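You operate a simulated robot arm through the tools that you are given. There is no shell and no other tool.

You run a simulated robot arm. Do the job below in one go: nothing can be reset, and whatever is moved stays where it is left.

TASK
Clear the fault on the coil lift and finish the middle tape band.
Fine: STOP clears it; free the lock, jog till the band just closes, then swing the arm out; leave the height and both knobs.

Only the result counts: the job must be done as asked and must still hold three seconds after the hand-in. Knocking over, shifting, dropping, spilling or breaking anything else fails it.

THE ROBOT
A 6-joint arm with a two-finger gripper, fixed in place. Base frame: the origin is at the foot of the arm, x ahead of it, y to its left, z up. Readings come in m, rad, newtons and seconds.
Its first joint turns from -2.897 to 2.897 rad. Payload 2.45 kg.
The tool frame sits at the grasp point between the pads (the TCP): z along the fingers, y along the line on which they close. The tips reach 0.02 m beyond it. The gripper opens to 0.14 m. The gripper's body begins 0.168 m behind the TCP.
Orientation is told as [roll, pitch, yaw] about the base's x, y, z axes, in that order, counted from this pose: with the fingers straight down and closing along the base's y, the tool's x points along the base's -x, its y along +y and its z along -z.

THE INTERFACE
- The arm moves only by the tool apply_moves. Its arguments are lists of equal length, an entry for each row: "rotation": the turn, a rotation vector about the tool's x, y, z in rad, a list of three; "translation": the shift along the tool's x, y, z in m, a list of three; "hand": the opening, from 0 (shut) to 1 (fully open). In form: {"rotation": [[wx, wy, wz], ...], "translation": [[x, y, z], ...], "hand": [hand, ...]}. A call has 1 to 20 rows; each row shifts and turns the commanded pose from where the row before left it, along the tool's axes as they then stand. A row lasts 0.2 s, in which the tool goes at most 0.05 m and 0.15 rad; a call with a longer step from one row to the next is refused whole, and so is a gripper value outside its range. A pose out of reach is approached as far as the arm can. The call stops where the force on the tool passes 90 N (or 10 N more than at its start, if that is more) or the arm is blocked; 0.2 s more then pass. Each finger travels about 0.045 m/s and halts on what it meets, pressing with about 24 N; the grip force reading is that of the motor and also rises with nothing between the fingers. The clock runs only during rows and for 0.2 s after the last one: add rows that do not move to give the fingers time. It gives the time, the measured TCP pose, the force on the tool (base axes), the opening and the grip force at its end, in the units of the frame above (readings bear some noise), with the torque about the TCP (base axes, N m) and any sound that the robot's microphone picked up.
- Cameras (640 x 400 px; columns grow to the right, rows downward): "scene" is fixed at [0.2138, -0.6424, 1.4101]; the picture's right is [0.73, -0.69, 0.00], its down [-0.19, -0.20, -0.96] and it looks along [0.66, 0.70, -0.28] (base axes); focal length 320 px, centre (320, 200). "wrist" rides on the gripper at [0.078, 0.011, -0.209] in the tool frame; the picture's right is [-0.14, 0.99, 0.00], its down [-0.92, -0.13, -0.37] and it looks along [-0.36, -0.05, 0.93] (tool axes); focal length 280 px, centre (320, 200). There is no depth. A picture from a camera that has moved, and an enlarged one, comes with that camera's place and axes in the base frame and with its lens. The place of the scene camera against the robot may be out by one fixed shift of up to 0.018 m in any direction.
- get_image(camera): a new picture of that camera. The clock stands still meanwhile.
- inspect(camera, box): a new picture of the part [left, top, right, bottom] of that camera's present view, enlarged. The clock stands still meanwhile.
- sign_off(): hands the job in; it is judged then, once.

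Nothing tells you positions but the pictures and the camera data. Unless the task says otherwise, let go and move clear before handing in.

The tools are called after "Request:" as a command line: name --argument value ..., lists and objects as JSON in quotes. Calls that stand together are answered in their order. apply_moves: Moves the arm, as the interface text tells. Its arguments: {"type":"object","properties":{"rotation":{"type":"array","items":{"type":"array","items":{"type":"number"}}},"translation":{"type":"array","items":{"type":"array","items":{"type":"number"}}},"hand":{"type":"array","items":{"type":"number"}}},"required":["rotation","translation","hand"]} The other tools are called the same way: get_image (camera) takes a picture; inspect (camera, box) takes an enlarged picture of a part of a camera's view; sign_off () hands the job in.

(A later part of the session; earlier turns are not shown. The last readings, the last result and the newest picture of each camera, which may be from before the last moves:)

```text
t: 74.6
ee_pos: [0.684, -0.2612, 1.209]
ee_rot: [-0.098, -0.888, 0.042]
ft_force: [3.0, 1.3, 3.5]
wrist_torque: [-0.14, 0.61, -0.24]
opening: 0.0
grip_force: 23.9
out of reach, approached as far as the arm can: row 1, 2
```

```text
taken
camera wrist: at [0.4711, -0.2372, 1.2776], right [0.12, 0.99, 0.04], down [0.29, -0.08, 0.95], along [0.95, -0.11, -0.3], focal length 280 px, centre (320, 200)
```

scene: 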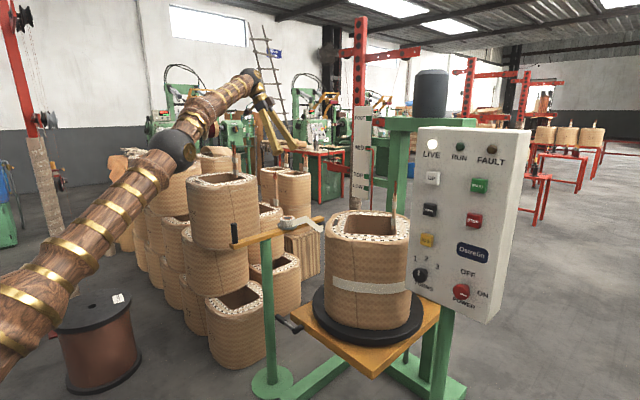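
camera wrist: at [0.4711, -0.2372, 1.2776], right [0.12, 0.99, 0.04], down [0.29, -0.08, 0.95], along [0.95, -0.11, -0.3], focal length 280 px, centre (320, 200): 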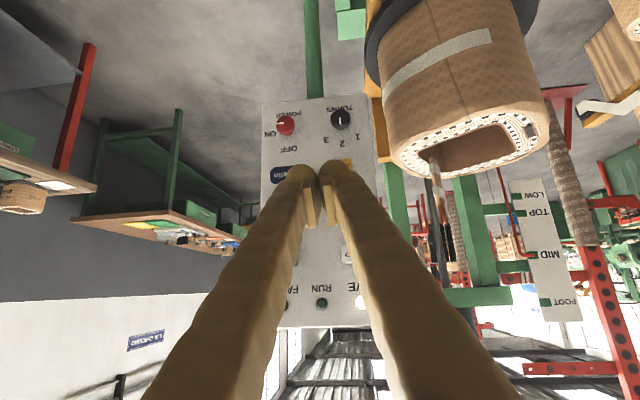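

Request:
apply_moves --rotation '[[0, 0, 0], [-0.0108, -0.1362, 0.0096], [-0.0108, -0.1362, 0.0096], [-0.0108, -0.1362, 0.0096], [-0.0108, -0.1362, 0.0096], [-0.0108, -0.1362, 0.0096]]' --translation '[[0, 0, 0.02], [0, 0, 0.02], [0, 0, 0.01], [0, 0, 0.01], [0, 0, 0.01], [0, 0, 0.01]]' --hand '[0, 0, 0, 0, 0, 0]'

Request:
get_image --camera "wrist"

```text
t: 76.0
ee_pos: [0.7643, -0.2626, 1.1873]
ee_rot: [2.342, -1.492, -2.378]
ft_force: [0.5, -0.3, 0.5]
wrist_torque: [0.01, 0.02, -0.01]
opening: 0.0
grip_force: 23.8
```

```text
taken
camera wrist: at [0.5588, -0.2383, 1.0986], right [0.03, 0.98, 0.19], down [-0.42, -0.16, 0.89], along [0.91, -0.1, 0.41], focal length 280 px, centre (320, 200)
```

wrist: 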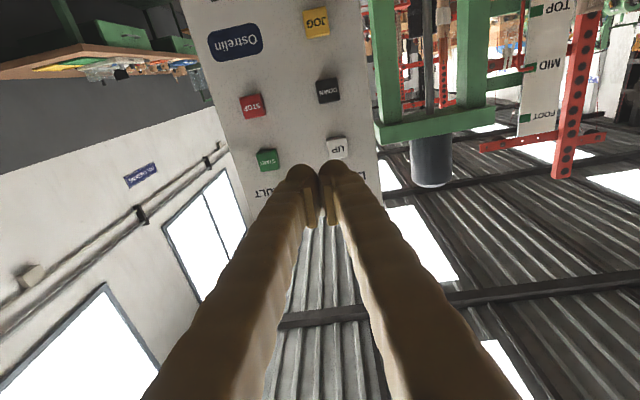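

Request:
apply_moves --rotation '[[-0.037, 0.052, -0.05], [0, 0, 0], [0, 0, 0], [0, 0, 0], [0, 0, 0], [0, 0, 0], [0, 0, 0], [0, 0, 0], [0, 0, 0], [0, 0, 0]]' --translation '[[0, 0, 0], [0, 0.005, 0.0425], [0, 0.005, 0.0425], [0, 0.005, 0.0425], [0, 0.005, 0.0425], [0.0375, 0, 0], [0.0375, 0, 0], [0.0375, 0, 0], [0.0375, 0, 0], [0, 0, 0]]' --hand '[0, 0, 0, 0, 0, 0, 0, 0, 0, 0]'

Request:
get_image --camera "wrist"

Request:
get_image --camera "scene"

```text
t: 78.2
ee_pos: [0.9334, -0.2429, 1.038]
ee_rot: [1.786, -1.566, -1.782]
ft_force: [0.1, -1.2, 0.7]
wrist_torque: [0.02, 0.0, -0.03]
opening: 0.0
grip_force: 24.2
```

```text
taken
camera wrist: at [0.723, -0.2309, 0.9581], right [0.0, 0.99, 0.14], down [-0.37, -0.13, 0.92], along [0.93, -0.05, 0.37], focal length 280 px, centre (320, 200)
```

wrist: 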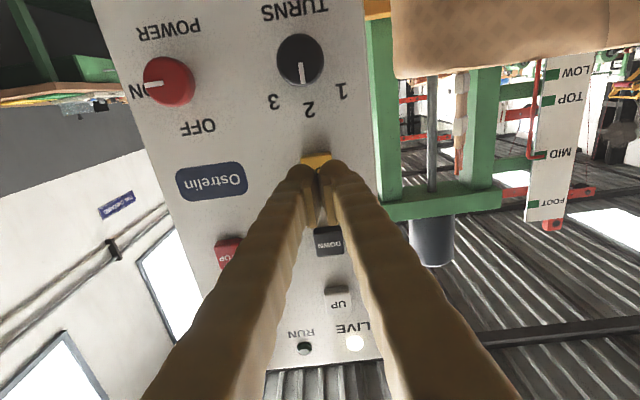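

```text
taken
```

scene: 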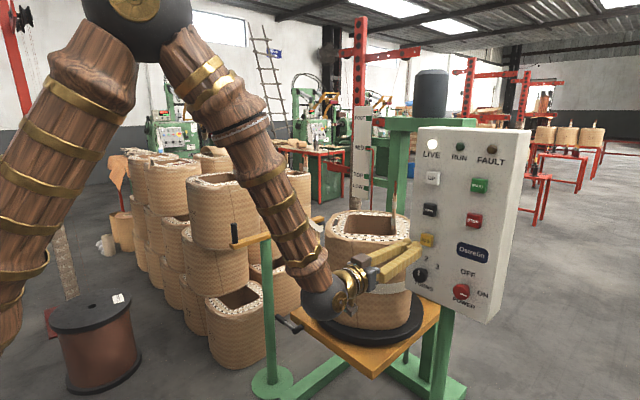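

Lined up with JOG again. I'll approach and hold it for roughly 35° more.

Request:
apply_moves --rotation '[[0, 0, 0], [0, 0, 0], [0, 0, 0], [0, 0, 0], [0, 0, 0], [0, 0, 0], [0, 0, 0], [0, 0, 0], [0, 0, 0], [0, 0, 0], [0, 0, 0], [0, 0, 0], [0, 0, 0], [0, 0, 0]]' --translation '[[0, 0, 0.02], [0, 0, 0.02], [0, 0, 0.015], [0, 0, 0.005], [0, 0, 0.004], [0, 0, 0.003], [0, 0, 0], [0, 0, 0], [0, 0, 0], [0, 0, 0], [0, 0, 0], [0, 0, 0], [0, 0, -0.012], [0, 0, 0]]' --hand '[0, 0, 0, 0, 0, 0, 0, 0, 0, 0, 0, 0, 0, 0]'

Request:
inspect --camera "scene" --box '[310, 190, 430, 330]'

Request:
inspect --camera "scene" --box '[280, 170, 440, 270]'

```text
t: 81.2
ee_pos: [0.991, -0.2426, 1.0392]
ee_rot: [1.852, -1.565, -1.853]
ft_force: [0.5, 0.8, 0.1]
wrist_torque: [0.02, 0.0, 0.02]
opening: 0.0003
grip_force: 28.8
heard: click
```

```text
2.86 times, centred on (370, 260) of scene
camera zoom: at [0.2138, -0.6424, 1.4101], right [0.73, -0.69, 0.0], down [-0.19, -0.2, -0.96], along [0.66, 0.7, -0.28], focal length 914 px, centre (177, 29)
```

zoom: 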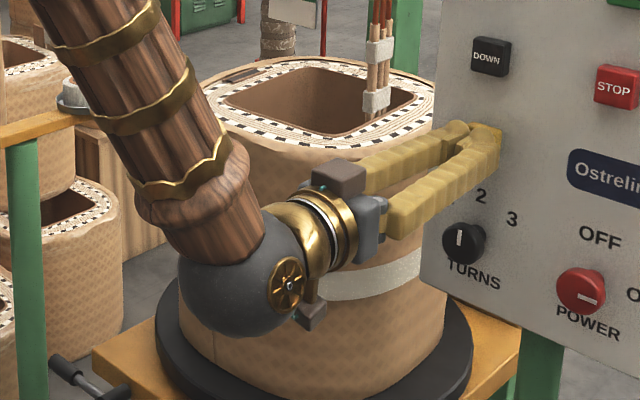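

```text
4.00 times, centred on (360, 220) of scene
camera zoom: at [0.2138, -0.6424, 1.4101], right [0.73, -0.69, 0.0], down [-0.19, -0.2, -0.96], along [0.66, 0.7, -0.28], focal length 1280 px, centre (160, 120)
```

zoom: 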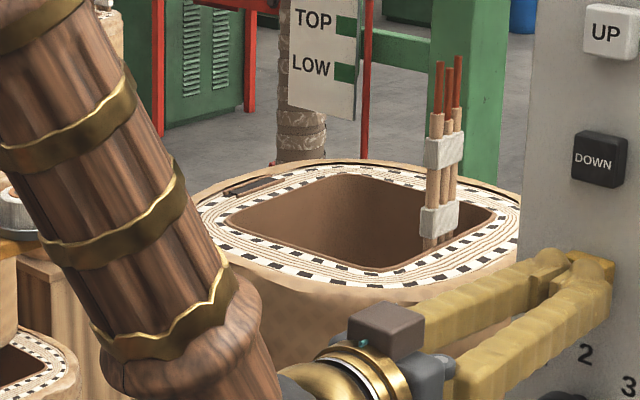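

The coil has now turned about 98° in all (start near az 139°), with a face square to the left. Back to the left-hand viewpoint to look for the trailing end.

Request:
apply_moves --rotation '[[0, 0, 0], [0, 0, 0], [0, 0, 0], [0, 0, 0], [0, 0, 0], [0, 0, 0], [0, 0, 0], [0, 0, 0], [0, 0, 0], [0, 0.1412, 0], [0, 0.1412, 0], [0, 0.1412, 0], [0, 0.1412, 0], [0, 0.1412, 0], [0, 0.1412, 0], [0, 0.1412, 0], [0, 0.1412, 0], [0, 0.1412, 0]]' --translation '[[0, 0, -0.03], [-0.0267, 0, -0.01], [-0.0267, 0, -0.01], [-0.0267, 0, -0.01], [-0.0267, 0, -0.01], [0, 0, -0.045], [0, 0, -0.045], [0, 0, -0.045], [0, 0, -0.045], [0, 0, 0], [0, 0, 0], [0, 0, 0], [0, 0, 0], [0, 0, 0], [0, 0, 0], [0, 0, 0], [0, 0, 0], [0, 0, 0]]' --hand '[0, 0, 0, 0, 0, 0, 0, 0, 0, 0, 0, 0, 0, 0, 0, 0, 0, 0]'

Request:
apply_moves --rotation '[[0, 0, 0], [0, 0, 0], [0, 0, 0], [0, 0, 0], [0, 0, 0], [0, 0, 0], [0, 0, 0], [0, 0, 0], [0, 0, 0], [0, 0, 0], [0, 0, 0], [0, 0, 0], [0, 0, 0], [0, 0, 0]]' --translation '[[0, 0.046, 0], [0, 0.046, 0], [0, 0.046, 0], [0, 0.046, 0], [0, 0.046, 0], [0, 0.046, 0], [0, 0.046, 0], [0, 0.046, 0], [0, 0.046, 0], [0, 0.046, 0], [0, 0.046, 0], [0, 0.046, 0], [0, 0.046, 0], [0, 0.046, 0]]' --hand '[0.3, 0.6, 1, 1, 1, 1, 1, 1, 1, 1, 1, 1, 1, 1]'

Request:
get_image --camera "wrist"

Request:
get_image --camera "scene"

```text
t: 85.0
ee_pos: [0.7396, -0.2421, 1.1458]
ee_rot: [0.005, -0.3, 0.0]
ft_force: [0.0, 0.1, -0.3]
wrist_torque: [-0.02, 0.01, 0.03]
opening: 0.0
grip_force: 29.0
```

```text
t: 88.0
ee_pos: [0.7361, 0.4027, 1.1466]
ee_rot: [0.007, -0.303, 0.0]
ft_force: [0.0, 0.5, -0.9]
wrist_torque: [-0.02, 0.0, -0.01]
opening: 0.14
grip_force: 0.1
```

```text
taken
camera wrist: at [0.5964, 0.4133, 1.3224], right [0.13, 0.99, 0.05], down [0.77, -0.13, 0.62], along [0.62, -0.04, -0.78], focal length 280 px, centre (320, 200)
```

wrist: 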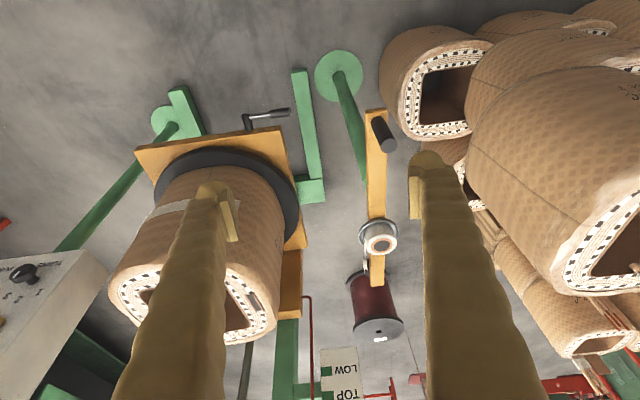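

```text
taken
```

scene: 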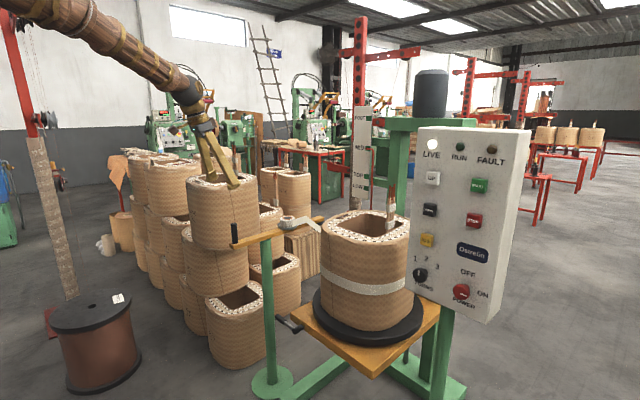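

Request:
apply_moves --rotation '[[0.0426, 0, 0.1376], [0.0426, 0, 0.1376], [0.0426, 0, 0.1376], [0.0426, 0, 0.1376], [0.0426, 0, 0.1376], [0, -0.1, 0], [0, -0.1, 0], [0, 0, 0], [0, 0, 0], [0, 0, 0], [0, 0, 0], [0, 0, 0]]' --translation '[[0, 0, 0], [0, 0, 0], [0, 0, 0], [0, 0, 0], [0, 0, 0], [0, 0, 0], [0, 0, 0], [-0.0082, 0.0348, 0.0045], [-0.0082, 0.0348, 0.0045], [-0.0082, 0.0348, 0.0045], [-0.0082, 0.0348, 0.0045], [-0.0082, 0.0348, 0.0045]]' --hand '[1, 1, 1, 1, 1, 1, 1, 1, 1, 1, 1, 1]'

Request:
inspect --camera "wrist" --box '[200, 100, 440, 310]'

Request:
get_image --camera "wrist"

```text
t: 90.6
ee_pos: [0.8899, 0.5016, 1.1489]
ee_rot: [0.005, -0.497, -0.722]
ft_force: [0.6, 0.6, 0.9]
wrist_torque: [0.07, -0.01, 0.04]
opening: 0.1395
grip_force: 0.0
```

```text
1.90 times, centred on (320, 205) of wrist
camera zoom: at [0.7679, 0.6205, 1.2943], right [0.74, 0.67, 0.07], down [0.39, -0.52, 0.76], along [0.54, -0.54, -0.64], focal length 534 px, centre (320, 190)
```

zoom: 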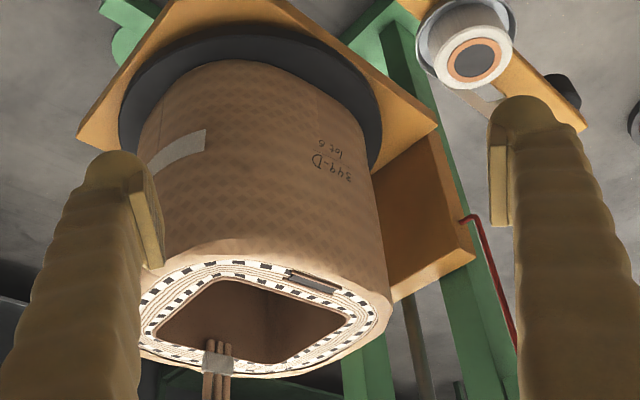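

```text
taken
camera wrist: at [0.7679, 0.6205, 1.2943], right [0.74, 0.67, 0.07], down [0.39, -0.52, 0.76], along [0.54, -0.54, -0.64], focal length 280 px, centre (320, 200)
```

wrist: 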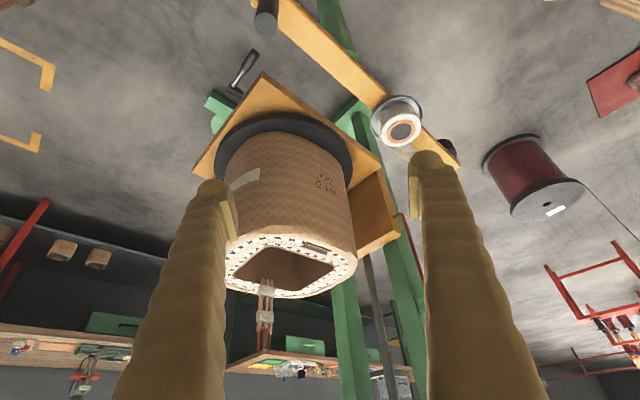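

The band's start is now visible on the left face (near az 140°), with bare coil beyond it up to the far corner (az ≈ 45°). The trailing end is past that corner. Another 43° of jog is safe and will turn the next face into view, so I'll return to JOG.

Request:
apply_moves --rotation '[[0, 0, 0], [0, 0, 0], [0, 0, 0], [0, 0, 0], [0, 0, 0], [0, 0.1, 0], [0, 0.1, 0], [-0.0426, 0, -0.1376], [-0.0426, 0, -0.1376], [-0.0426, 0, -0.1376], [-0.0426, 0, -0.1376], [-0.0426, 0, -0.1376]]' --translation '[[0.0082, -0.0348, -0.0045], [0.0082, -0.0348, -0.0045], [0.0082, -0.0348, -0.0045], [0.0082, -0.0348, -0.0045], [0.0082, -0.0348, -0.0045], [0, 0, 0], [0, 0, 0], [0, 0, 0], [0, 0, 0], [0, 0, 0], [0, 0, 0], [0, 0, 0]]' --hand '[1, 1, 1, 1, 1, 1, 1, 1, 1, 1, 1, 1]'

Request:
apply_moves --rotation '[[0, 0, 0], [0, 0, 0], [0, 0, 0], [0, 0, 0], [0, 0, 0], [0, 0, 0], [0, 0, 0], [0, 0, 0], [0, 0, 0], [0, 0, 0], [0, 0, 0], [0, 0, 0], [0, 0, 0], [0, 0, 0]]' --translation '[[0, -0.046, 0], [0, -0.046, 0], [0, -0.046, 0], [0, -0.046, 0], [0, -0.046, 0], [0, -0.046, 0], [0, -0.046, 0], [0, -0.046, 0], [0, -0.046, 0], [0, -0.046, 0], [0, -0.046, 0], [0, -0.046, 0], [0, -0.046, 0], [0, -0.046, 0]]' --hand '[0, 0, 0, 0, 0, 0, 0, 0, 0, 0, 0, 0, 0, 0]'

Request:
apply_moves --rotation '[[0, -0.1412, 0], [0, -0.1412, 0], [0, -0.1412, 0], [0, -0.1412, 0], [0, -0.1412, 0], [0, -0.1412, 0], [0, -0.1412, 0], [0, -0.1412, 0], [0, -0.1412, 0]]' --translation '[[0, 0, 0], [0, 0, 0], [0, 0, 0], [0, 0, 0], [0, 0, 0], [0, 0, 0], [0, 0, 0], [0, 0, 0], [0, 0, 0]]' --hand '[0, 0, 0, 0, 0, 0, 0, 0, 0]'

```text
t: 93.2
ee_pos: [0.7374, 0.4018, 1.1482]
ee_rot: [0.006, -0.303, 0.003]
ft_force: [-0.4, 0.3, -0.1]
wrist_torque: [0.0, 0.0, -0.02]
opening: 0.14
grip_force: 0.0
```

```text
t: 96.2
ee_pos: [0.7435, -0.2412, 1.1458]
ee_rot: [0.005, -0.303, 0.001]
ft_force: [-0.5, -0.5, -0.2]
wrist_torque: [0.0, -0.02, -0.01]
opening: 0.0002
grip_force: 23.9
```

```text
t: 98.2
ee_pos: [0.739, -0.2431, 1.1442]
ee_rot: [2.051, -1.566, -2.048]
ft_force: [0.6, -0.1, -0.2]
wrist_torque: [0.0, 0.0, 0.01]
opening: 0.0004
grip_force: 24.6
```

Request:
apply_moves --rotation '[[0, 0, 0], [0, 0, 0], [0, 0, 0], [0, 0, 0], [0, 0, 0], [0, 0, 0], [0, 0, 0], [0, 0, 0], [0, 0, 0], [0, 0, 0], [0, 0, 0]]' --translation '[[0, 0, 0.045], [0, 0, 0.045], [0, 0, 0.045], [0, 0, 0.045], [0.0265, 0, 0.008], [0.0265, 0, 0.008], [0.0265, 0, 0.008], [0.0265, 0, 0.008], [0, 0, 0.02], [0, 0, 0.015], [0, 0, 0]]' --hand '[0, 0, 0, 0, 0, 0, 0, 0, 0, 0, 0]'

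Request:
get_image --camera "wrist"

```text
t: 100.6
ee_pos: [0.9869, -0.2413, 1.0404]
ee_rot: [1.793, -1.566, -1.791]
ft_force: [-0.2, 0.0, -0.4]
wrist_torque: [0.01, 0.0, -0.03]
opening: 0.0
grip_force: 24.2
```

```text
taken
camera wrist: at [0.7758, -0.2282, 0.9593], right [0.0, 0.99, 0.14], down [-0.37, -0.13, 0.92], along [0.93, -0.05, 0.37], focal length 280 px, centre (320, 200)
```

wrist: 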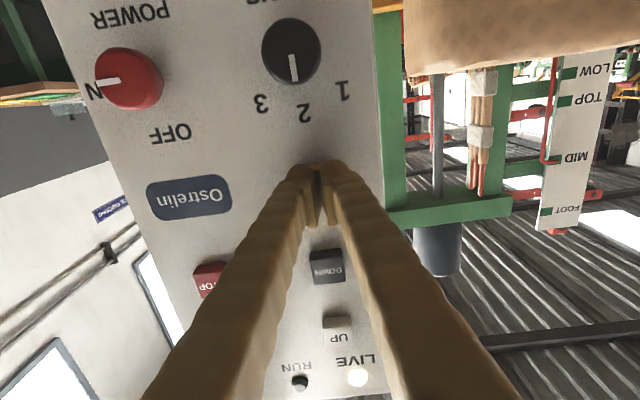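

Request:
apply_moves --rotation '[[0, 0, 0], [0, 0, 0], [0, 0, 0], [0, 0, 0], [0, 0, 0], [0, 0, 0], [0, 0, 0], [0, 0, 0], [0, 0, 0], [0, 0, 0], [0, 0, 0]]' --translation '[[0, 0, 0.006], [0, 0, 0.005], [0, 0, 0.004], [0, 0, 0], [0, 0, 0], [0, 0, 0], [0, 0, 0], [0, 0, 0], [0, 0, 0], [0, 0, -0.015], [0, 0, 0]]' --hand '[0, 0, 0, 0, 0, 0, 0, 0, 0, 0, 0]'

Request:
inspect --camera "scene" --box '[280, 170, 440, 270]'

```text
t: 103.0
ee_pos: [0.988, -0.2403, 1.0386]
ee_rot: [1.825, -1.564, -1.819]
ft_force: [0.1, -0.8, -0.5]
wrist_torque: [0.03, -0.04, 0.02]
opening: 0.0
grip_force: 30.0
heard: click
```

```text
4.00 times, centred on (360, 220) of scene
camera zoom: at [0.2138, -0.6424, 1.4101], right [0.73, -0.69, 0.0], down [-0.19, -0.2, -0.96], along [0.66, 0.7, -0.28], focal length 1280 px, centre (160, 120)
```

zoom: 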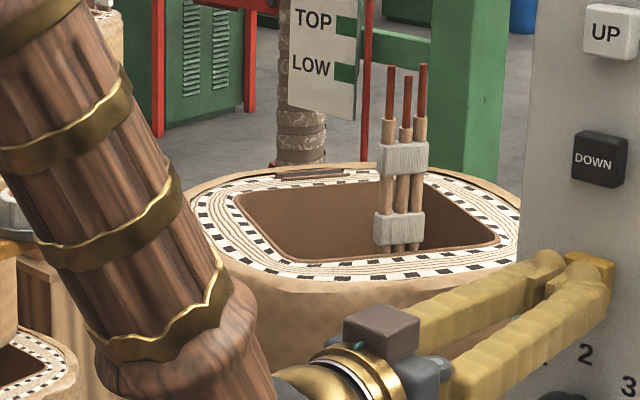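

The coil has now turned about 122° in all, with the band's start near az 111°. I'll go back to the left viewpoint along the proven path.

Request:
apply_moves --rotation '[[0, 0, 0], [0, 0, 0], [0, 0, 0], [0, 0, 0], [0, 0, 0], [0, 0, 0], [0, 0, 0], [0, 0, 0], [0, 0, 0], [0, 0.1412, 0], [0, 0.1412, 0], [0, 0.1412, 0], [0, 0.1412, 0], [0, 0.1412, 0], [0, 0.1412, 0], [0, 0.1412, 0], [0, 0.1412, 0], [0, 0.1412, 0]]' --translation '[[0, 0, -0.03], [-0.0267, 0, -0.01], [-0.0267, 0, -0.01], [-0.0267, 0, -0.01], [-0.0267, 0, -0.01], [0, 0, -0.045], [0, 0, -0.045], [0, 0, -0.045], [0, 0, -0.045], [0, 0, 0], [0, 0, 0], [0, 0, 0], [0, 0, 0], [0, 0, 0], [0, 0, 0], [0, 0, 0], [0, 0, 0], [0, 0, 0]]' --hand '[0, 0, 0, 0, 0, 0, 0, 0, 0, 0, 0, 0, 0, 0, 0, 0, 0, 0]'

Request:
apply_moves --rotation '[[0, 0, 0], [0, 0, 0], [0, 0, 0], [0, 0, 0], [0, 0, 0], [0, 0, 0], [0, 0, 0], [0, 0, 0], [0, 0, 0], [0, 0, 0], [0, 0, 0], [0, 0, 0], [0, 0, 0], [0, 0, 0]]' --translation '[[0, 0.046, 0], [0, 0.046, 0], [0, 0.046, 0], [0, 0.046, 0], [0, 0.046, 0], [0, 0.046, 0], [0, 0.046, 0], [0, 0.046, 0], [0, 0.046, 0], [0, 0.046, 0], [0, 0.046, 0], [0, 0.046, 0], [0, 0.046, 0], [0, 0.046, 0]]' --hand '[0.3, 0.6, 1, 1, 1, 1, 1, 1, 1, 1, 1, 1, 1, 1]'

Request:
apply_moves --rotation '[[0.0426, 0, 0.1376], [0.0426, 0, 0.1376], [0.0426, 0, 0.1376], [0.0426, 0, 0.1376], [0.0426, 0, 0.1376], [0, -0.1, 0], [0, -0.1, 0], [0, 0, 0], [0, 0, 0], [0, 0, 0], [0, 0, 0], [0, 0, 0]]' --translation '[[0, 0, 0], [0, 0, 0], [0, 0, 0], [0, 0, 0], [0, 0, 0], [0, 0, 0], [0, 0, 0], [-0.0082, 0.0348, 0.0045], [-0.0082, 0.0348, 0.0045], [-0.0082, 0.0348, 0.0045], [-0.0082, 0.0348, 0.0045], [-0.0082, 0.0348, 0.0045]]' --hand '[1, 1, 1, 1, 1, 1, 1, 1, 1, 1, 1, 1]'

Request:
inspect --camera "wrist" --box '[200, 100, 440, 310]'

```text
t: 106.8
ee_pos: [0.737, -0.2432, 1.1455]
ee_rot: [0.004, -0.3, -0.001]
ft_force: [-0.2, -0.1, 0.0]
wrist_torque: [0.0, 0.01, 0.0]
opening: 0.0001
grip_force: 29.1
```

```text
t: 109.8
ee_pos: [0.735, 0.4011, 1.1527]
ee_rot: [0.006, -0.303, 0.0]
ft_force: [-0.7, 0.0, 0.9]
wrist_torque: [0.0, 0.01, 0.04]
opening: 0.14
grip_force: 0.0
```

```text
t: 112.4
ee_pos: [0.8851, 0.504, 1.1492]
ee_rot: [0.007, -0.498, -0.721]
ft_force: [-0.3, 0.1, 0.4]
wrist_torque: [0.0, 0.0, 0.02]
opening: 0.14
grip_force: 0.0
```

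```text
1.90 times, centred on (320, 205) of wrist
camera zoom: at [0.7624, 0.6217, 1.295], right [0.74, 0.67, 0.07], down [0.39, -0.52, 0.76], along [0.55, -0.54, -0.64], focal length 534 px, centre (320, 190)
```

zoom: 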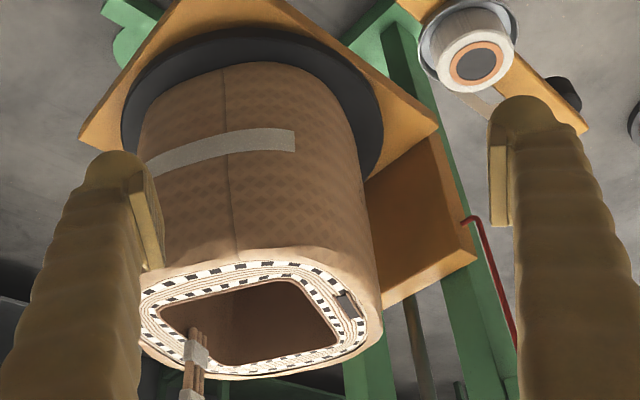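

Request:
apply_moves --rotation '[[0, 0, 0], [0, 0, 0], [0, 0, 0]]' --translation '[[-0.022, 0.022, 0.012], [-0.022, 0.022, 0.012], [-0.022, 0.022, 0.012]]' --hand '[1, 1, 1]'

Request:
inspect --camera "wrist" --box '[160, 80, 440, 310]'

```text
t: 113.2
ee_pos: [0.9824, 0.5041, 1.1508]
ee_rot: [0.007, -0.497, -0.721]
ft_force: [-0.1, 1.1, 1.3]
wrist_torque: [0.13, 0.0, 0.02]
opening: 0.1399
grip_force: 0.1
```

```text
1.74 times, centred on (300, 195) of wrist
camera zoom: at [0.8596, 0.6231, 1.2957], right [0.74, 0.67, 0.07], down [0.39, -0.52, 0.76], along [0.54, -0.54, -0.64], focal length 488 px, centre (355, 209)
```

zoom: 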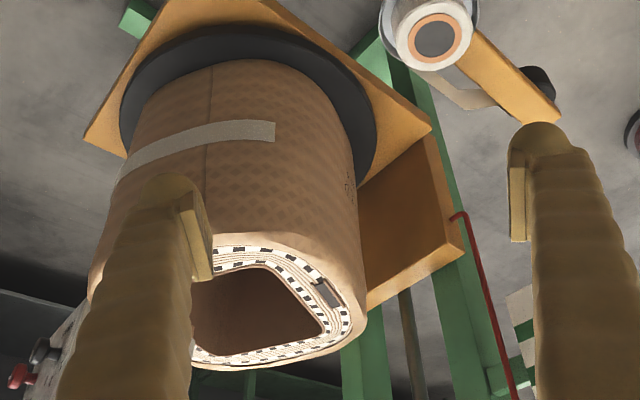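

Still no trailing end visible from here (down to az ≈ 20°), so the tape must be laid on at the coil's back, about where a line from the roller is tangent. I'll check the front band in the scene view.

Request:
inspect --camera "scene" --box '[260, 190, 430, 330]'

Request:
get_image --camera "wrist"

```text
2.86 times, centred on (345, 260) of scene
camera zoom: at [0.2138, -0.6424, 1.4101], right [0.73, -0.69, 0.0], down [-0.19, -0.2, -0.96], along [0.66, 0.7, -0.28], focal length 914 px, centre (249, 29)
```

zoom: 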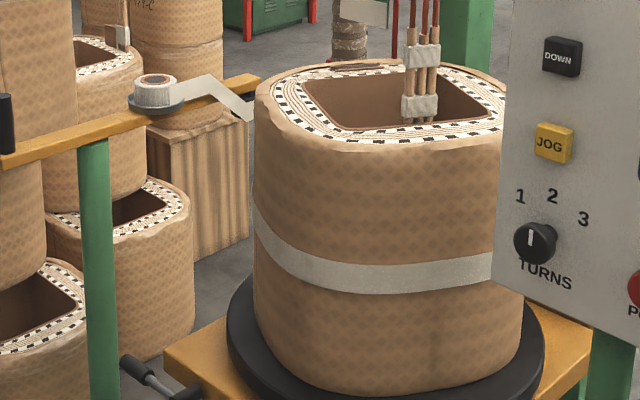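

```text
taken
camera wrist: at [0.8596, 0.6231, 1.2957], right [0.74, 0.67, 0.07], down [0.39, -0.52, 0.76], along [0.54, -0.54, -0.64], focal length 280 px, centre (320, 200)
```

wrist: 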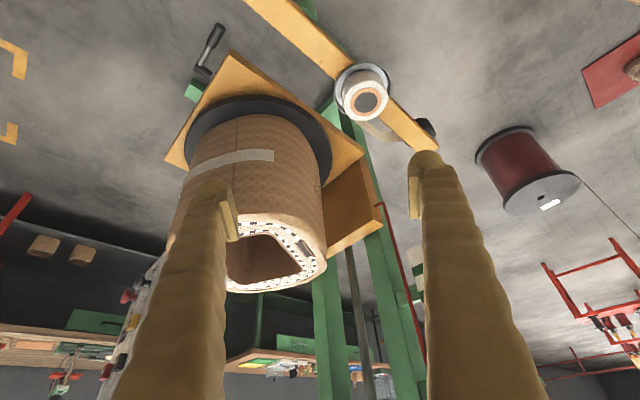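

Band now covers the whole visible front, so tape is being laid as it turns. Another ~20° should swing the back face partly into the left view; I'll go back for a short jog.

Request:
apply_moves --rotation '[[0, 0, 0], [0, 0, 0], [0, 0, 0], [0, 0, 0], [0, 0, 0], [0, 0, 0], [0, 0, 0], [0, 0, 0], [0, 0.1, 0], [0, 0.1, 0], [-0.0426, 0, -0.1376], [-0.0426, 0, -0.1376], [-0.0426, 0, -0.1376], [-0.0426, 0, -0.1376], [-0.0426, 0, -0.1376]]' --translation '[[0.022, -0.022, -0.012], [0.022, -0.022, -0.012], [0.022, -0.022, -0.012], [0.0082, -0.0348, -0.0045], [0.0082, -0.0348, -0.0045], [0.0082, -0.0348, -0.0045], [0.0082, -0.0348, -0.0045], [0.0082, -0.0348, -0.0045], [0, 0, 0], [0, 0, 0], [0, 0, 0], [0, 0, 0], [0, 0, 0], [0, 0, 0], [0, 0, 0]]' --hand '[1, 1, 1, 1, 1, 1, 1, 1, 1, 1, 1, 1, 1, 1, 1]'

Request:
apply_moves --rotation '[[0, 0, 0], [0, 0, 0], [0, 0, 0], [0, 0, 0], [0, 0, 0], [0, 0, 0], [0, 0, 0], [0, 0, 0], [0, 0, 0], [0, 0, 0], [0, 0, 0], [0, 0, 0], [0, 0, 0], [0, 0, 0]]' --translation '[[0, -0.046, 0], [0, -0.046, 0], [0, -0.046, 0], [0, -0.046, 0], [0, -0.046, 0], [0, -0.046, 0], [0, -0.046, 0], [0, -0.046, 0], [0, -0.046, 0], [0, -0.046, 0], [0, -0.046, 0], [0, -0.046, 0], [0, -0.046, 0], [0, -0.046, 0]]' --hand '[0, 0, 0, 0, 0, 0, 0, 0, 0, 0, 0, 0, 0, 0]'

Request:
apply_moves --rotation '[[0, -0.1412, 0], [0, -0.1412, 0], [0, -0.1412, 0], [0, -0.1412, 0], [0, -0.1412, 0], [0, -0.1412, 0], [0, -0.1412, 0], [0, -0.1412, 0], [0, -0.1412, 0]]' --translation '[[0, 0, 0], [0, 0, 0], [0, 0, 0], [0, 0, 0], [0, 0, 0], [0, 0, 0], [0, 0, 0], [0, 0, 0], [0, 0, 0]]' --hand '[0, 0, 0, 0, 0, 0, 0, 0, 0]'

```text
t: 116.4
ee_pos: [0.7355, 0.4012, 1.1481]
ee_rot: [0.007, -0.302, 0.004]
ft_force: [0.5, -0.7, -0.5]
wrist_torque: [-0.02, 0.0, 0.03]
opening: 0.1402
grip_force: 0.1
```

```text
t: 119.4
ee_pos: [0.7383, -0.2385, 1.1462]
ee_rot: [0.005, -0.303, 0.002]
ft_force: [-0.2, 0.5, -1.2]
wrist_torque: [-0.01, -0.03, 0.02]
opening: 0.0002
grip_force: 23.5
```

```text
t: 121.4
ee_pos: [0.7372, -0.241, 1.146]
ee_rot: [2.051, -1.565, -2.049]
ft_force: [0.0, 0.7, 0.8]
wrist_torque: [0.0, 0.01, 0.01]
opening: 0.0
grip_force: 23.9
```

Request:
apply_moves --rotation '[[0, 0, 0], [0, 0, 0], [0, 0, 0], [0, 0, 0], [0, 0, 0], [0, 0, 0], [0, 0, 0], [0, 0, 0], [0, 0, 0], [0, 0, 0], [0, 0, 0]]' --translation '[[0, 0, 0.045], [0, 0, 0.045], [0, 0, 0.045], [0, 0, 0.045], [0.0265, 0, 0.008], [0.0265, 0, 0.008], [0.0265, 0, 0.008], [0.0265, 0, 0.008], [0, 0, 0.02], [0, 0, 0.017], [0, 0, 0]]' --hand '[0, 0, 0, 0, 0, 0, 0, 0, 0, 0, 0]'

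Request:
get_image --camera "scene"

```text
t: 123.8
ee_pos: [0.9851, -0.2407, 1.0397]
ee_rot: [1.788, -1.566, -1.785]
ft_force: [-0.1, 0.1, -0.3]
wrist_torque: [-0.01, 0.02, 0.02]
opening: 0.0
grip_force: 24.3
```

```text
taken
```

scene: 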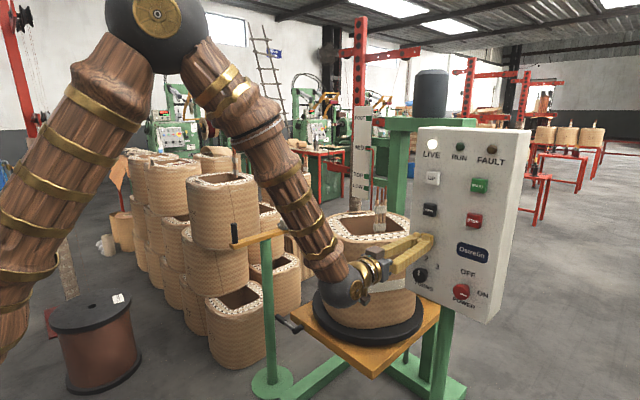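

Request:
apply_moves --rotation '[[0, 0, 0], [0, 0, 0], [0, 0, 0], [0, 0, 0], [0, 0, 0], [0, 0, 0], [0, 0, 0], [0, 0, 0]]' --translation '[[0, 0, 0.007], [0, 0, 0.005], [0, 0, 0.004], [0, 0, 0], [0, 0, 0], [0, 0, 0], [0, 0, -0.016], [0, 0, 0]]' --hand '[0, 0, 0, 0, 0, 0, 0, 0]'

Request:
inspect --camera "scene" --box '[280, 170, 440, 270]'

```text
t: 125.6
ee_pos: [0.9852, -0.2418, 1.0411]
ee_rot: [1.848, -1.566, -1.847]
ft_force: [0.0, 0.8, -0.9]
wrist_torque: [0.03, 0.03, -0.04]
opening: 0.0
grip_force: 29.5
heard: click
```

```text
4.00 times, centred on (360, 220) of scene
camera zoom: at [0.2138, -0.6424, 1.4101], right [0.73, -0.69, 0.0], down [-0.19, -0.2, -0.96], along [0.66, 0.7, -0.28], focal length 1280 px, centre (160, 120)
```

zoom: 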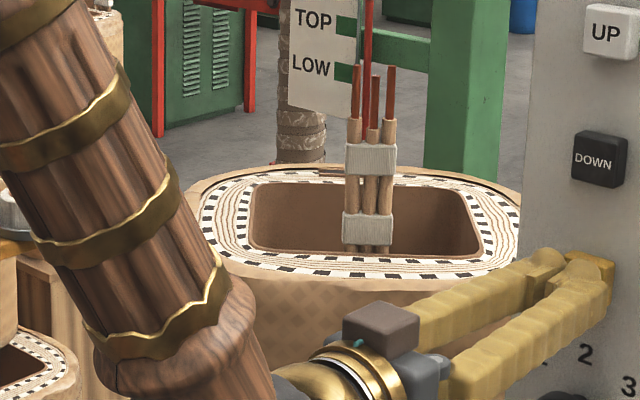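

Total turn now about 138°. Back to the left viewpoint, going as far out as reach allows.

Request:
apply_moves --rotation '[[0, 0, 0], [0, 0, 0], [0, 0, 0], [0, 0, 0], [0, 0, 0], [0, 0, 0], [0, 0, 0], [0, 0, 0], [0, 0, 0], [0, 0.1412, 0], [0, 0.1412, 0], [0, 0.1412, 0], [0, 0.1412, 0], [0, 0.1412, 0], [0, 0.1412, 0], [0, 0.1412, 0], [0, 0.1412, 0], [0, 0.1412, 0]]' --translation '[[0, 0, -0.03], [-0.0267, 0, -0.01], [-0.0267, 0, -0.01], [-0.0267, 0, -0.01], [-0.0267, 0, -0.01], [0, 0, -0.045], [0, 0, -0.045], [0, 0, -0.045], [0, 0, -0.045], [0, 0, 0], [0, 0, 0], [0, 0, 0], [0, 0, 0], [0, 0, 0], [0, 0, 0], [0, 0, 0], [0, 0, 0], [0, 0, 0]]' --hand '[0, 0, 0, 0, 0, 0, 0, 0, 0, 0, 0, 0, 0, 0, 0, 0, 0, 0]'

Request:
apply_moves --rotation '[[0, 0, 0], [0, 0, 0], [0, 0, 0], [0, 0, 0], [0, 0, 0], [0, 0, 0], [0, 0, 0], [0, 0, 0], [0, 0, 0], [0, 0, 0], [0, 0, 0], [0, 0, 0], [0, 0, 0], [0, 0, 0]]' --translation '[[0, 0.046, 0], [0, 0.046, 0], [0, 0.046, 0], [0, 0.046, 0], [0, 0.046, 0], [0, 0.046, 0], [0, 0.046, 0], [0, 0.046, 0], [0, 0.046, 0], [0, 0.046, 0], [0, 0.046, 0], [0, 0.046, 0], [0, 0.046, 0], [0, 0.046, 0]]' --hand '[0.3, 0.6, 1, 1, 1, 1, 1, 1, 1, 1, 1, 1, 1, 1]'

Request:
apply_moves --rotation '[[0.0426, 0, 0.1376], [0.0426, 0, 0.1376], [0.0426, 0, 0.1376], [0.0426, 0, 0.1376], [0.0426, 0, 0.1376], [0, -0.1, 0], [0, -0.1, 0], [0, 0, 0], [0, 0, 0], [0, 0, 0], [0, 0, 0], [0, 0, 0], [0, 0, 0], [0, 0, 0], [0, 0, 0]]' --translation '[[0, 0, 0], [0, 0, 0], [0, 0, 0], [0, 0, 0], [0, 0, 0], [0, 0, 0], [0, 0, 0], [-0.0082, 0.0348, 0.0045], [-0.0082, 0.0348, 0.0045], [-0.0082, 0.0348, 0.0045], [-0.0082, 0.0348, 0.0045], [-0.0082, 0.0348, 0.0045], [-0.022, 0.022, 0.012], [-0.022, 0.022, 0.012], [-0.022, 0.022, 0.012]]' --hand '[1, 1, 1, 1, 1, 1, 1, 1, 1, 1, 1, 1, 1, 1, 1]'

Request:
inspect --camera "wrist" --box '[160, 80, 440, 310]'

Request:
inspect --camera "scene" --box '[260, 190, 430, 330]'

```text
t: 129.4
ee_pos: [0.7356, -0.2422, 1.1469]
ee_rot: [0.006, -0.3, 0.001]
ft_force: [-0.2, 1.1, -0.1]
wrist_torque: [-0.02, -0.02, 0.01]
opening: 0.0002
grip_force: 29.3
```

```text
t: 132.4
ee_pos: [0.7361, 0.4058, 1.154]
ee_rot: [0.008, -0.303, 0.0]
ft_force: [0.3, 0.2, -0.3]
wrist_torque: [-0.02, 0.02, 0.01]
opening: 0.1402
grip_force: 0.1
```

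```text
t: 135.6
ee_pos: [0.9844, 0.5037, 1.1509]
ee_rot: [0.007, -0.497, -0.721]
ft_force: [-0.2, -0.6, 0.3]
wrist_torque: [0.06, 0.02, 0.01]
opening: 0.14
grip_force: 0.0
```

```text
1.74 times, centred on (300, 195) of wrist
camera zoom: at [0.8617, 0.6226, 1.2961], right [0.74, 0.67, 0.07], down [0.39, -0.52, 0.76], along [0.54, -0.54, -0.64], focal length 488 px, centre (355, 209)
```

zoom: 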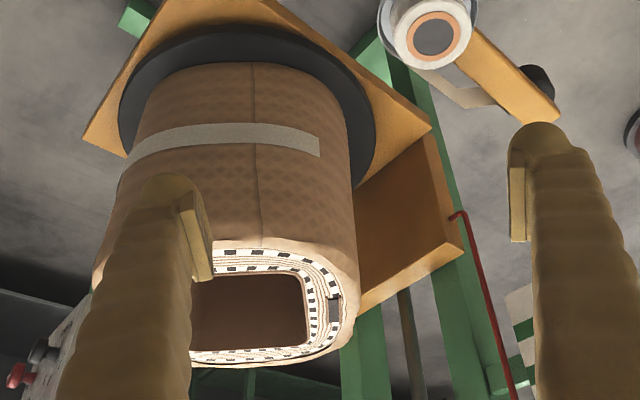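

```text
2.86 times, centred on (345, 260) of scene
camera zoom: at [0.2138, -0.6424, 1.4101], right [0.73, -0.69, 0.0], down [-0.19, -0.2, -0.96], along [0.66, 0.7, -0.28], focal length 914 px, centre (249, 29)
```

zoom: 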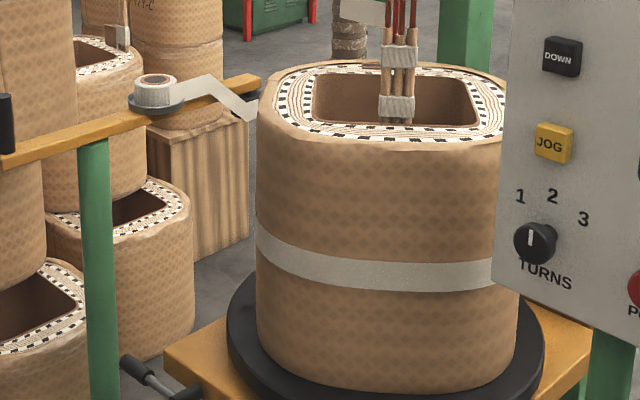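

Request:
apply_moves --rotation '[[0, 0, 0], [0, 0, 0], [0, 0, 0], [0, 0, 0], [0.0559, 0, 0.1024], [0.0559, 0, 0.1024], [0.0559, 0, 0.1024]]' --translation '[[-0.0262, 0, 0], [-0.0262, 0, 0], [-0.0262, 0, 0], [-0.0262, 0, 0], [0, 0, 0], [0, 0, 0], [0, 0, 0]]' --hand '[1, 1, 1, 1, 1, 1, 1]'

Request:
inspect --camera "wrist" --box '[200, 60, 440, 290]'

Request:
get_image --camera "scene"

```text
t: 137.2
ee_pos: [1.0523, 0.4432, 1.2007]
ee_rot: [0.006, -0.495, -1.072]
ft_force: [-0.1, -0.5, 0.1]
wrist_torque: [0.08, 0.0, 0.02]
opening: 0.14
grip_force: 0.1
```

```text
1.74 times, centred on (320, 175) of wrist
camera zoom: at [0.9783, 0.5964, 1.3468], right [0.93, 0.37, 0.07], down [0.19, -0.62, 0.76], along [0.33, -0.69, -0.64], focal length 488 px, centre (320, 244)
```

zoom: 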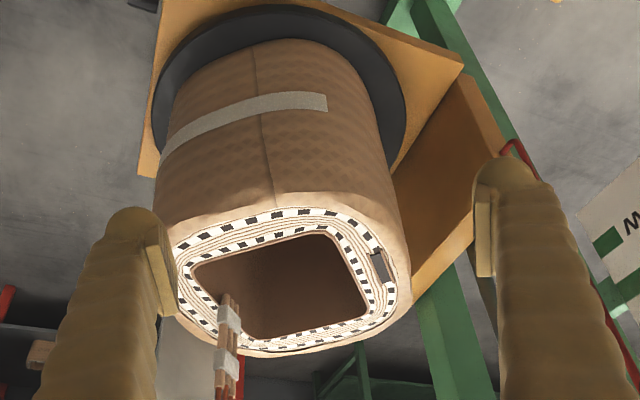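

```text
taken
```

scene: 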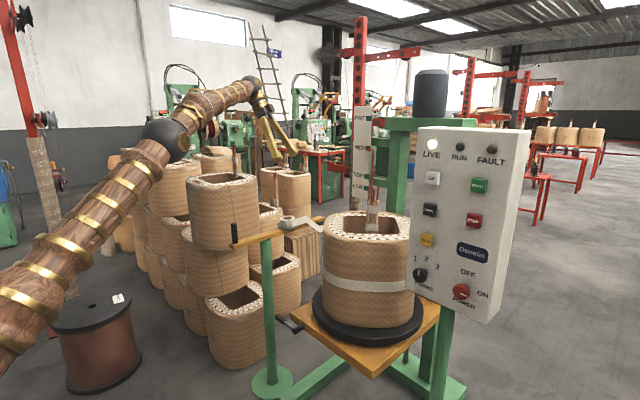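

The face I need is just past edge-on from here. I'll try stretching a little further out and lower, staying clear above the tape roll.

Request:
apply_moves --rotation '[[0, 0, 0], [0, 0, 0], [0, 0, 0]]' --translation '[[-0.0096, 0.0261, 0.028], [-0.0096, 0.0261, 0.028], [-0.0096, 0.0261, 0.028]]' --hand '[1, 1, 1]'

Request:
get_image --camera "wrist"

Request:
get_image --camera "scene"

```text
t: 138.0
ee_pos: [1.1203, 0.4131, 1.1247]
ee_rot: [0.007, -0.496, -1.069]
ft_force: [-0.6, 0.5, 2.5]
wrist_torque: [0.12, -0.03, 0.05]
opening: 0.1401
grip_force: 0.2
out of reach, approached as far as the arm can: row 1, 2, 3
```

```text
taken
camera wrist: at [1.0452, 0.5659, 1.2706], right [0.93, 0.37, 0.07], down [0.19, -0.62, 0.76], along [0.33, -0.69, -0.64], focal length 280 px, centre (320, 200)
```

wrist: 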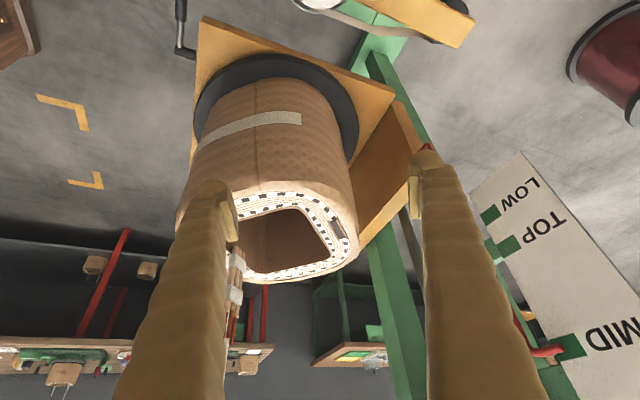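

```text
taken
```

scene: 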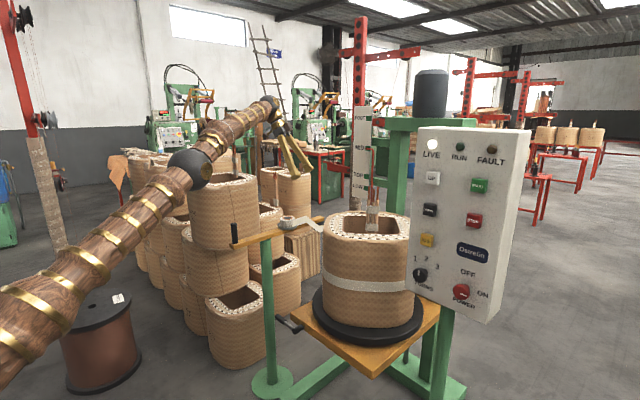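

Request:
inspect --camera "wrist" --box '[190, 60, 400, 290]'

Request:
inspect --camera "wrist" --box '[280, 80, 370, 180]'

```text
1.74 times, centred on (295, 175) of wrist
camera zoom: at [1.0452, 0.5659, 1.2706], right [0.93, 0.37, 0.07], down [0.19, -0.62, 0.76], along [0.33, -0.69, -0.64], focal length 488 px, centre (364, 244)
```

zoom: 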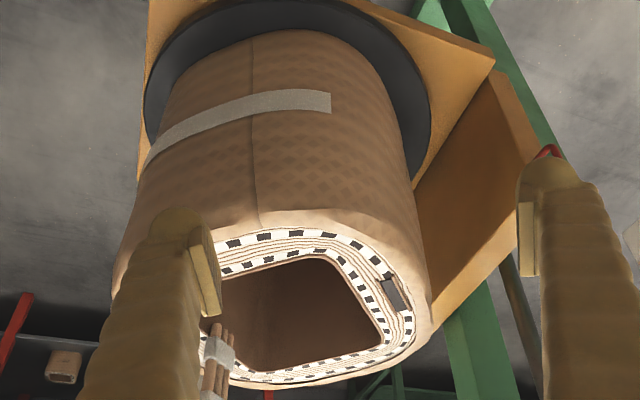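

```text
4.00 times, centred on (325, 130) of wrist
camera zoom: at [1.0452, 0.5659, 1.2706], right [0.93, 0.37, 0.07], down [0.19, -0.62, 0.76], along [0.33, -0.69, -0.64], focal length 1122 px, centre (300, 480)
```

zoom: 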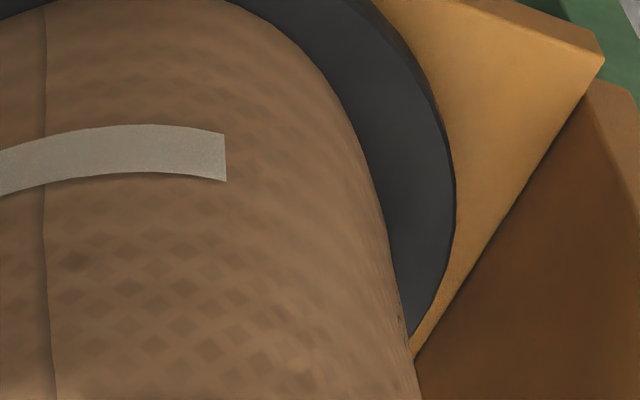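

From this best viewpoint the coil is still bare down to about az 40°, with no trailing end in sight. To settle where the tape is being laid, I'll jog about 25° more (safe, since the start is near az 95°) and look at both sides again.

Request:
apply_moves --rotation '[[0, 0, 0], [0, 0, 0], [0, 0, 0], [0, 0, 0], [0, 0, 0], [0, 0, 0], [0, 0, 0], [0, 0, 0], [0, 0, 0], [0, 0, 0], [-0.0642, 0, -0.1177], [-0.0642, 0, -0.1177], [-0.0642, 0, -0.1177], [-0.0642, 0, -0.1177], [-0.0642, 0, -0.1177], [-0.0642, 0, -0.1177], [-0.0642, 0, -0.1177], [-0.0642, 0, -0.1177], [0, 0.1, 0], [0, 0.1, 0]]' --translation '[[-0.001, -0.0173, -0.0374], [-0.001, -0.0173, -0.0374], [-0.001, -0.0173, -0.0374], [0.0201, -0.0409, 0.0004], [0.0201, -0.0409, 0.0004], [0.0201, -0.0409, 0.0004], [0.0201, -0.0409, 0.0004], [0.0201, -0.0409, 0.0004], [0.0201, -0.0409, 0.0004], [0.0201, -0.0409, 0.0004], [0, 0, 0], [0, 0, 0], [0, 0, 0], [0, 0, 0], [0, 0, 0], [0, 0, 0], [0, 0, 0], [0, 0, 0], [0, 0, 0], [0, 0, 0]]' --hand '[1, 1, 1, 1, 1, 1, 1, 1, 1, 1, 1, 1, 1, 1, 1, 1, 1, 1, 1, 1]'

Request:
get_image --camera "scene"

```text
t: 142.2
ee_pos: [0.7418, 0.3983, 1.154]
ee_rot: [0.007, -0.302, 0.002]
ft_force: [0.2, -0.5, -0.2]
wrist_torque: [-0.03, 0.02, -0.07]
opening: 0.1401
grip_force: 0.0
```

```text
taken
```

scene: 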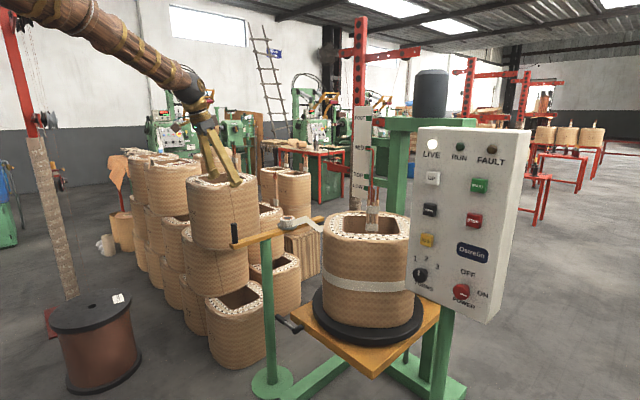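

Request:
apply_moves --rotation '[[0, 0, 0], [0, 0, 0], [0, 0, 0], [0, 0, 0], [0, 0, 0], [0, 0, 0], [0, 0, 0], [0, 0, 0], [0, 0, 0], [0, 0, 0], [0, 0, 0], [0, 0, 0], [0, 0, 0], [0, 0, 0]]' --translation '[[0, -0.046, 0], [0, -0.046, 0], [0, -0.046, 0], [0, -0.046, 0], [0, -0.046, 0], [0, -0.046, 0], [0, -0.046, 0], [0, -0.046, 0], [0, -0.046, 0], [0, -0.046, 0], [0, -0.046, 0], [0, -0.046, 0], [0, -0.046, 0], [0, -0.046, 0]]' --hand '[0, 0, 0, 0, 0, 0, 0, 0, 0, 0, 0, 0, 0, 0]'

Request:
apply_moves --rotation '[[0, -0.1412, 0], [0, -0.1412, 0], [0, -0.1412, 0], [0, -0.1412, 0], [0, -0.1412, 0], [0, -0.1412, 0], [0, -0.1412, 0], [0, -0.1412, 0], [0, -0.1412, 0]]' --translation '[[0, 0, 0], [0, 0, 0], [0, 0, 0], [0, 0, 0], [0, 0, 0], [0, 0, 0], [0, 0, 0], [0, 0, 0], [0, 0, 0]]' --hand '[0, 0, 0, 0, 0, 0, 0, 0, 0]'

Request:
apply_moves --rotation '[[0, 0, 0], [0, 0, 0], [0, 0, 0], [0, 0, 0], [0, 0, 0], [0, 0, 0], [0, 0, 0], [0, 0, 0], [0, 0, 0], [0, 0, 0], [0, 0, 0]]' --translation '[[0, 0, 0.045], [0, 0, 0.045], [0, 0, 0.045], [0, 0, 0.045], [0.0265, 0, 0.008], [0.0265, 0, 0.008], [0.0265, 0, 0.008], [0.0265, 0, 0.008], [0, 0, 0.02], [0, 0, 0.015], [0, 0, 0]]' --hand '[0, 0, 0, 0, 0, 0, 0, 0, 0, 0, 0]'

Request:
get_image --camera "wrist"

```text
t: 145.2
ee_pos: [0.7468, -0.2475, 1.1486]
ee_rot: [0.004, -0.301, 0.004]
ft_force: [-0.4, -0.1, 0.0]
wrist_torque: [-0.02, 0.0, -0.01]
opening: 0.0
grip_force: 24.3
```

```text
t: 147.2
ee_pos: [0.7456, -0.2457, 1.1496]
ee_rot: [2.163, -1.565, -2.159]
ft_force: [0.4, 0.4, 0.0]
wrist_torque: [-0.01, 0.02, 0.0]
opening: 0.0002
grip_force: 24.4
```

```text
t: 149.6
ee_pos: [0.9902, -0.2451, 1.0442]
ee_rot: [1.711, -1.567, -1.704]
ft_force: [-0.5, -0.4, 0.4]
wrist_torque: [0.04, -0.01, 0.01]
opening: 0.0
grip_force: 24.1
```

```text
taken
camera wrist: at [0.7806, -0.2333, 0.9642], right [-0.01, 0.99, 0.14], down [-0.37, -0.13, 0.92], along [0.93, -0.05, 0.37], focal length 280 px, centre (320, 200)
```

wrist: 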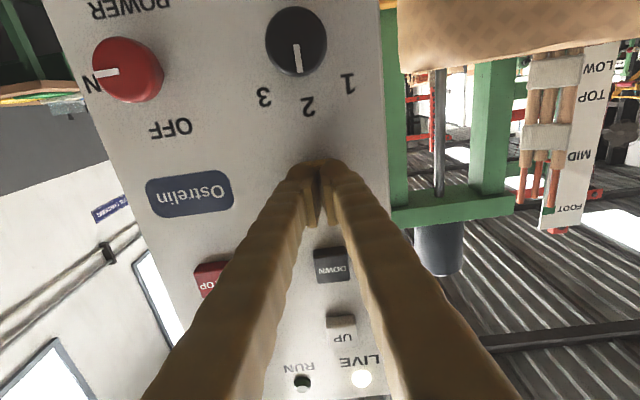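

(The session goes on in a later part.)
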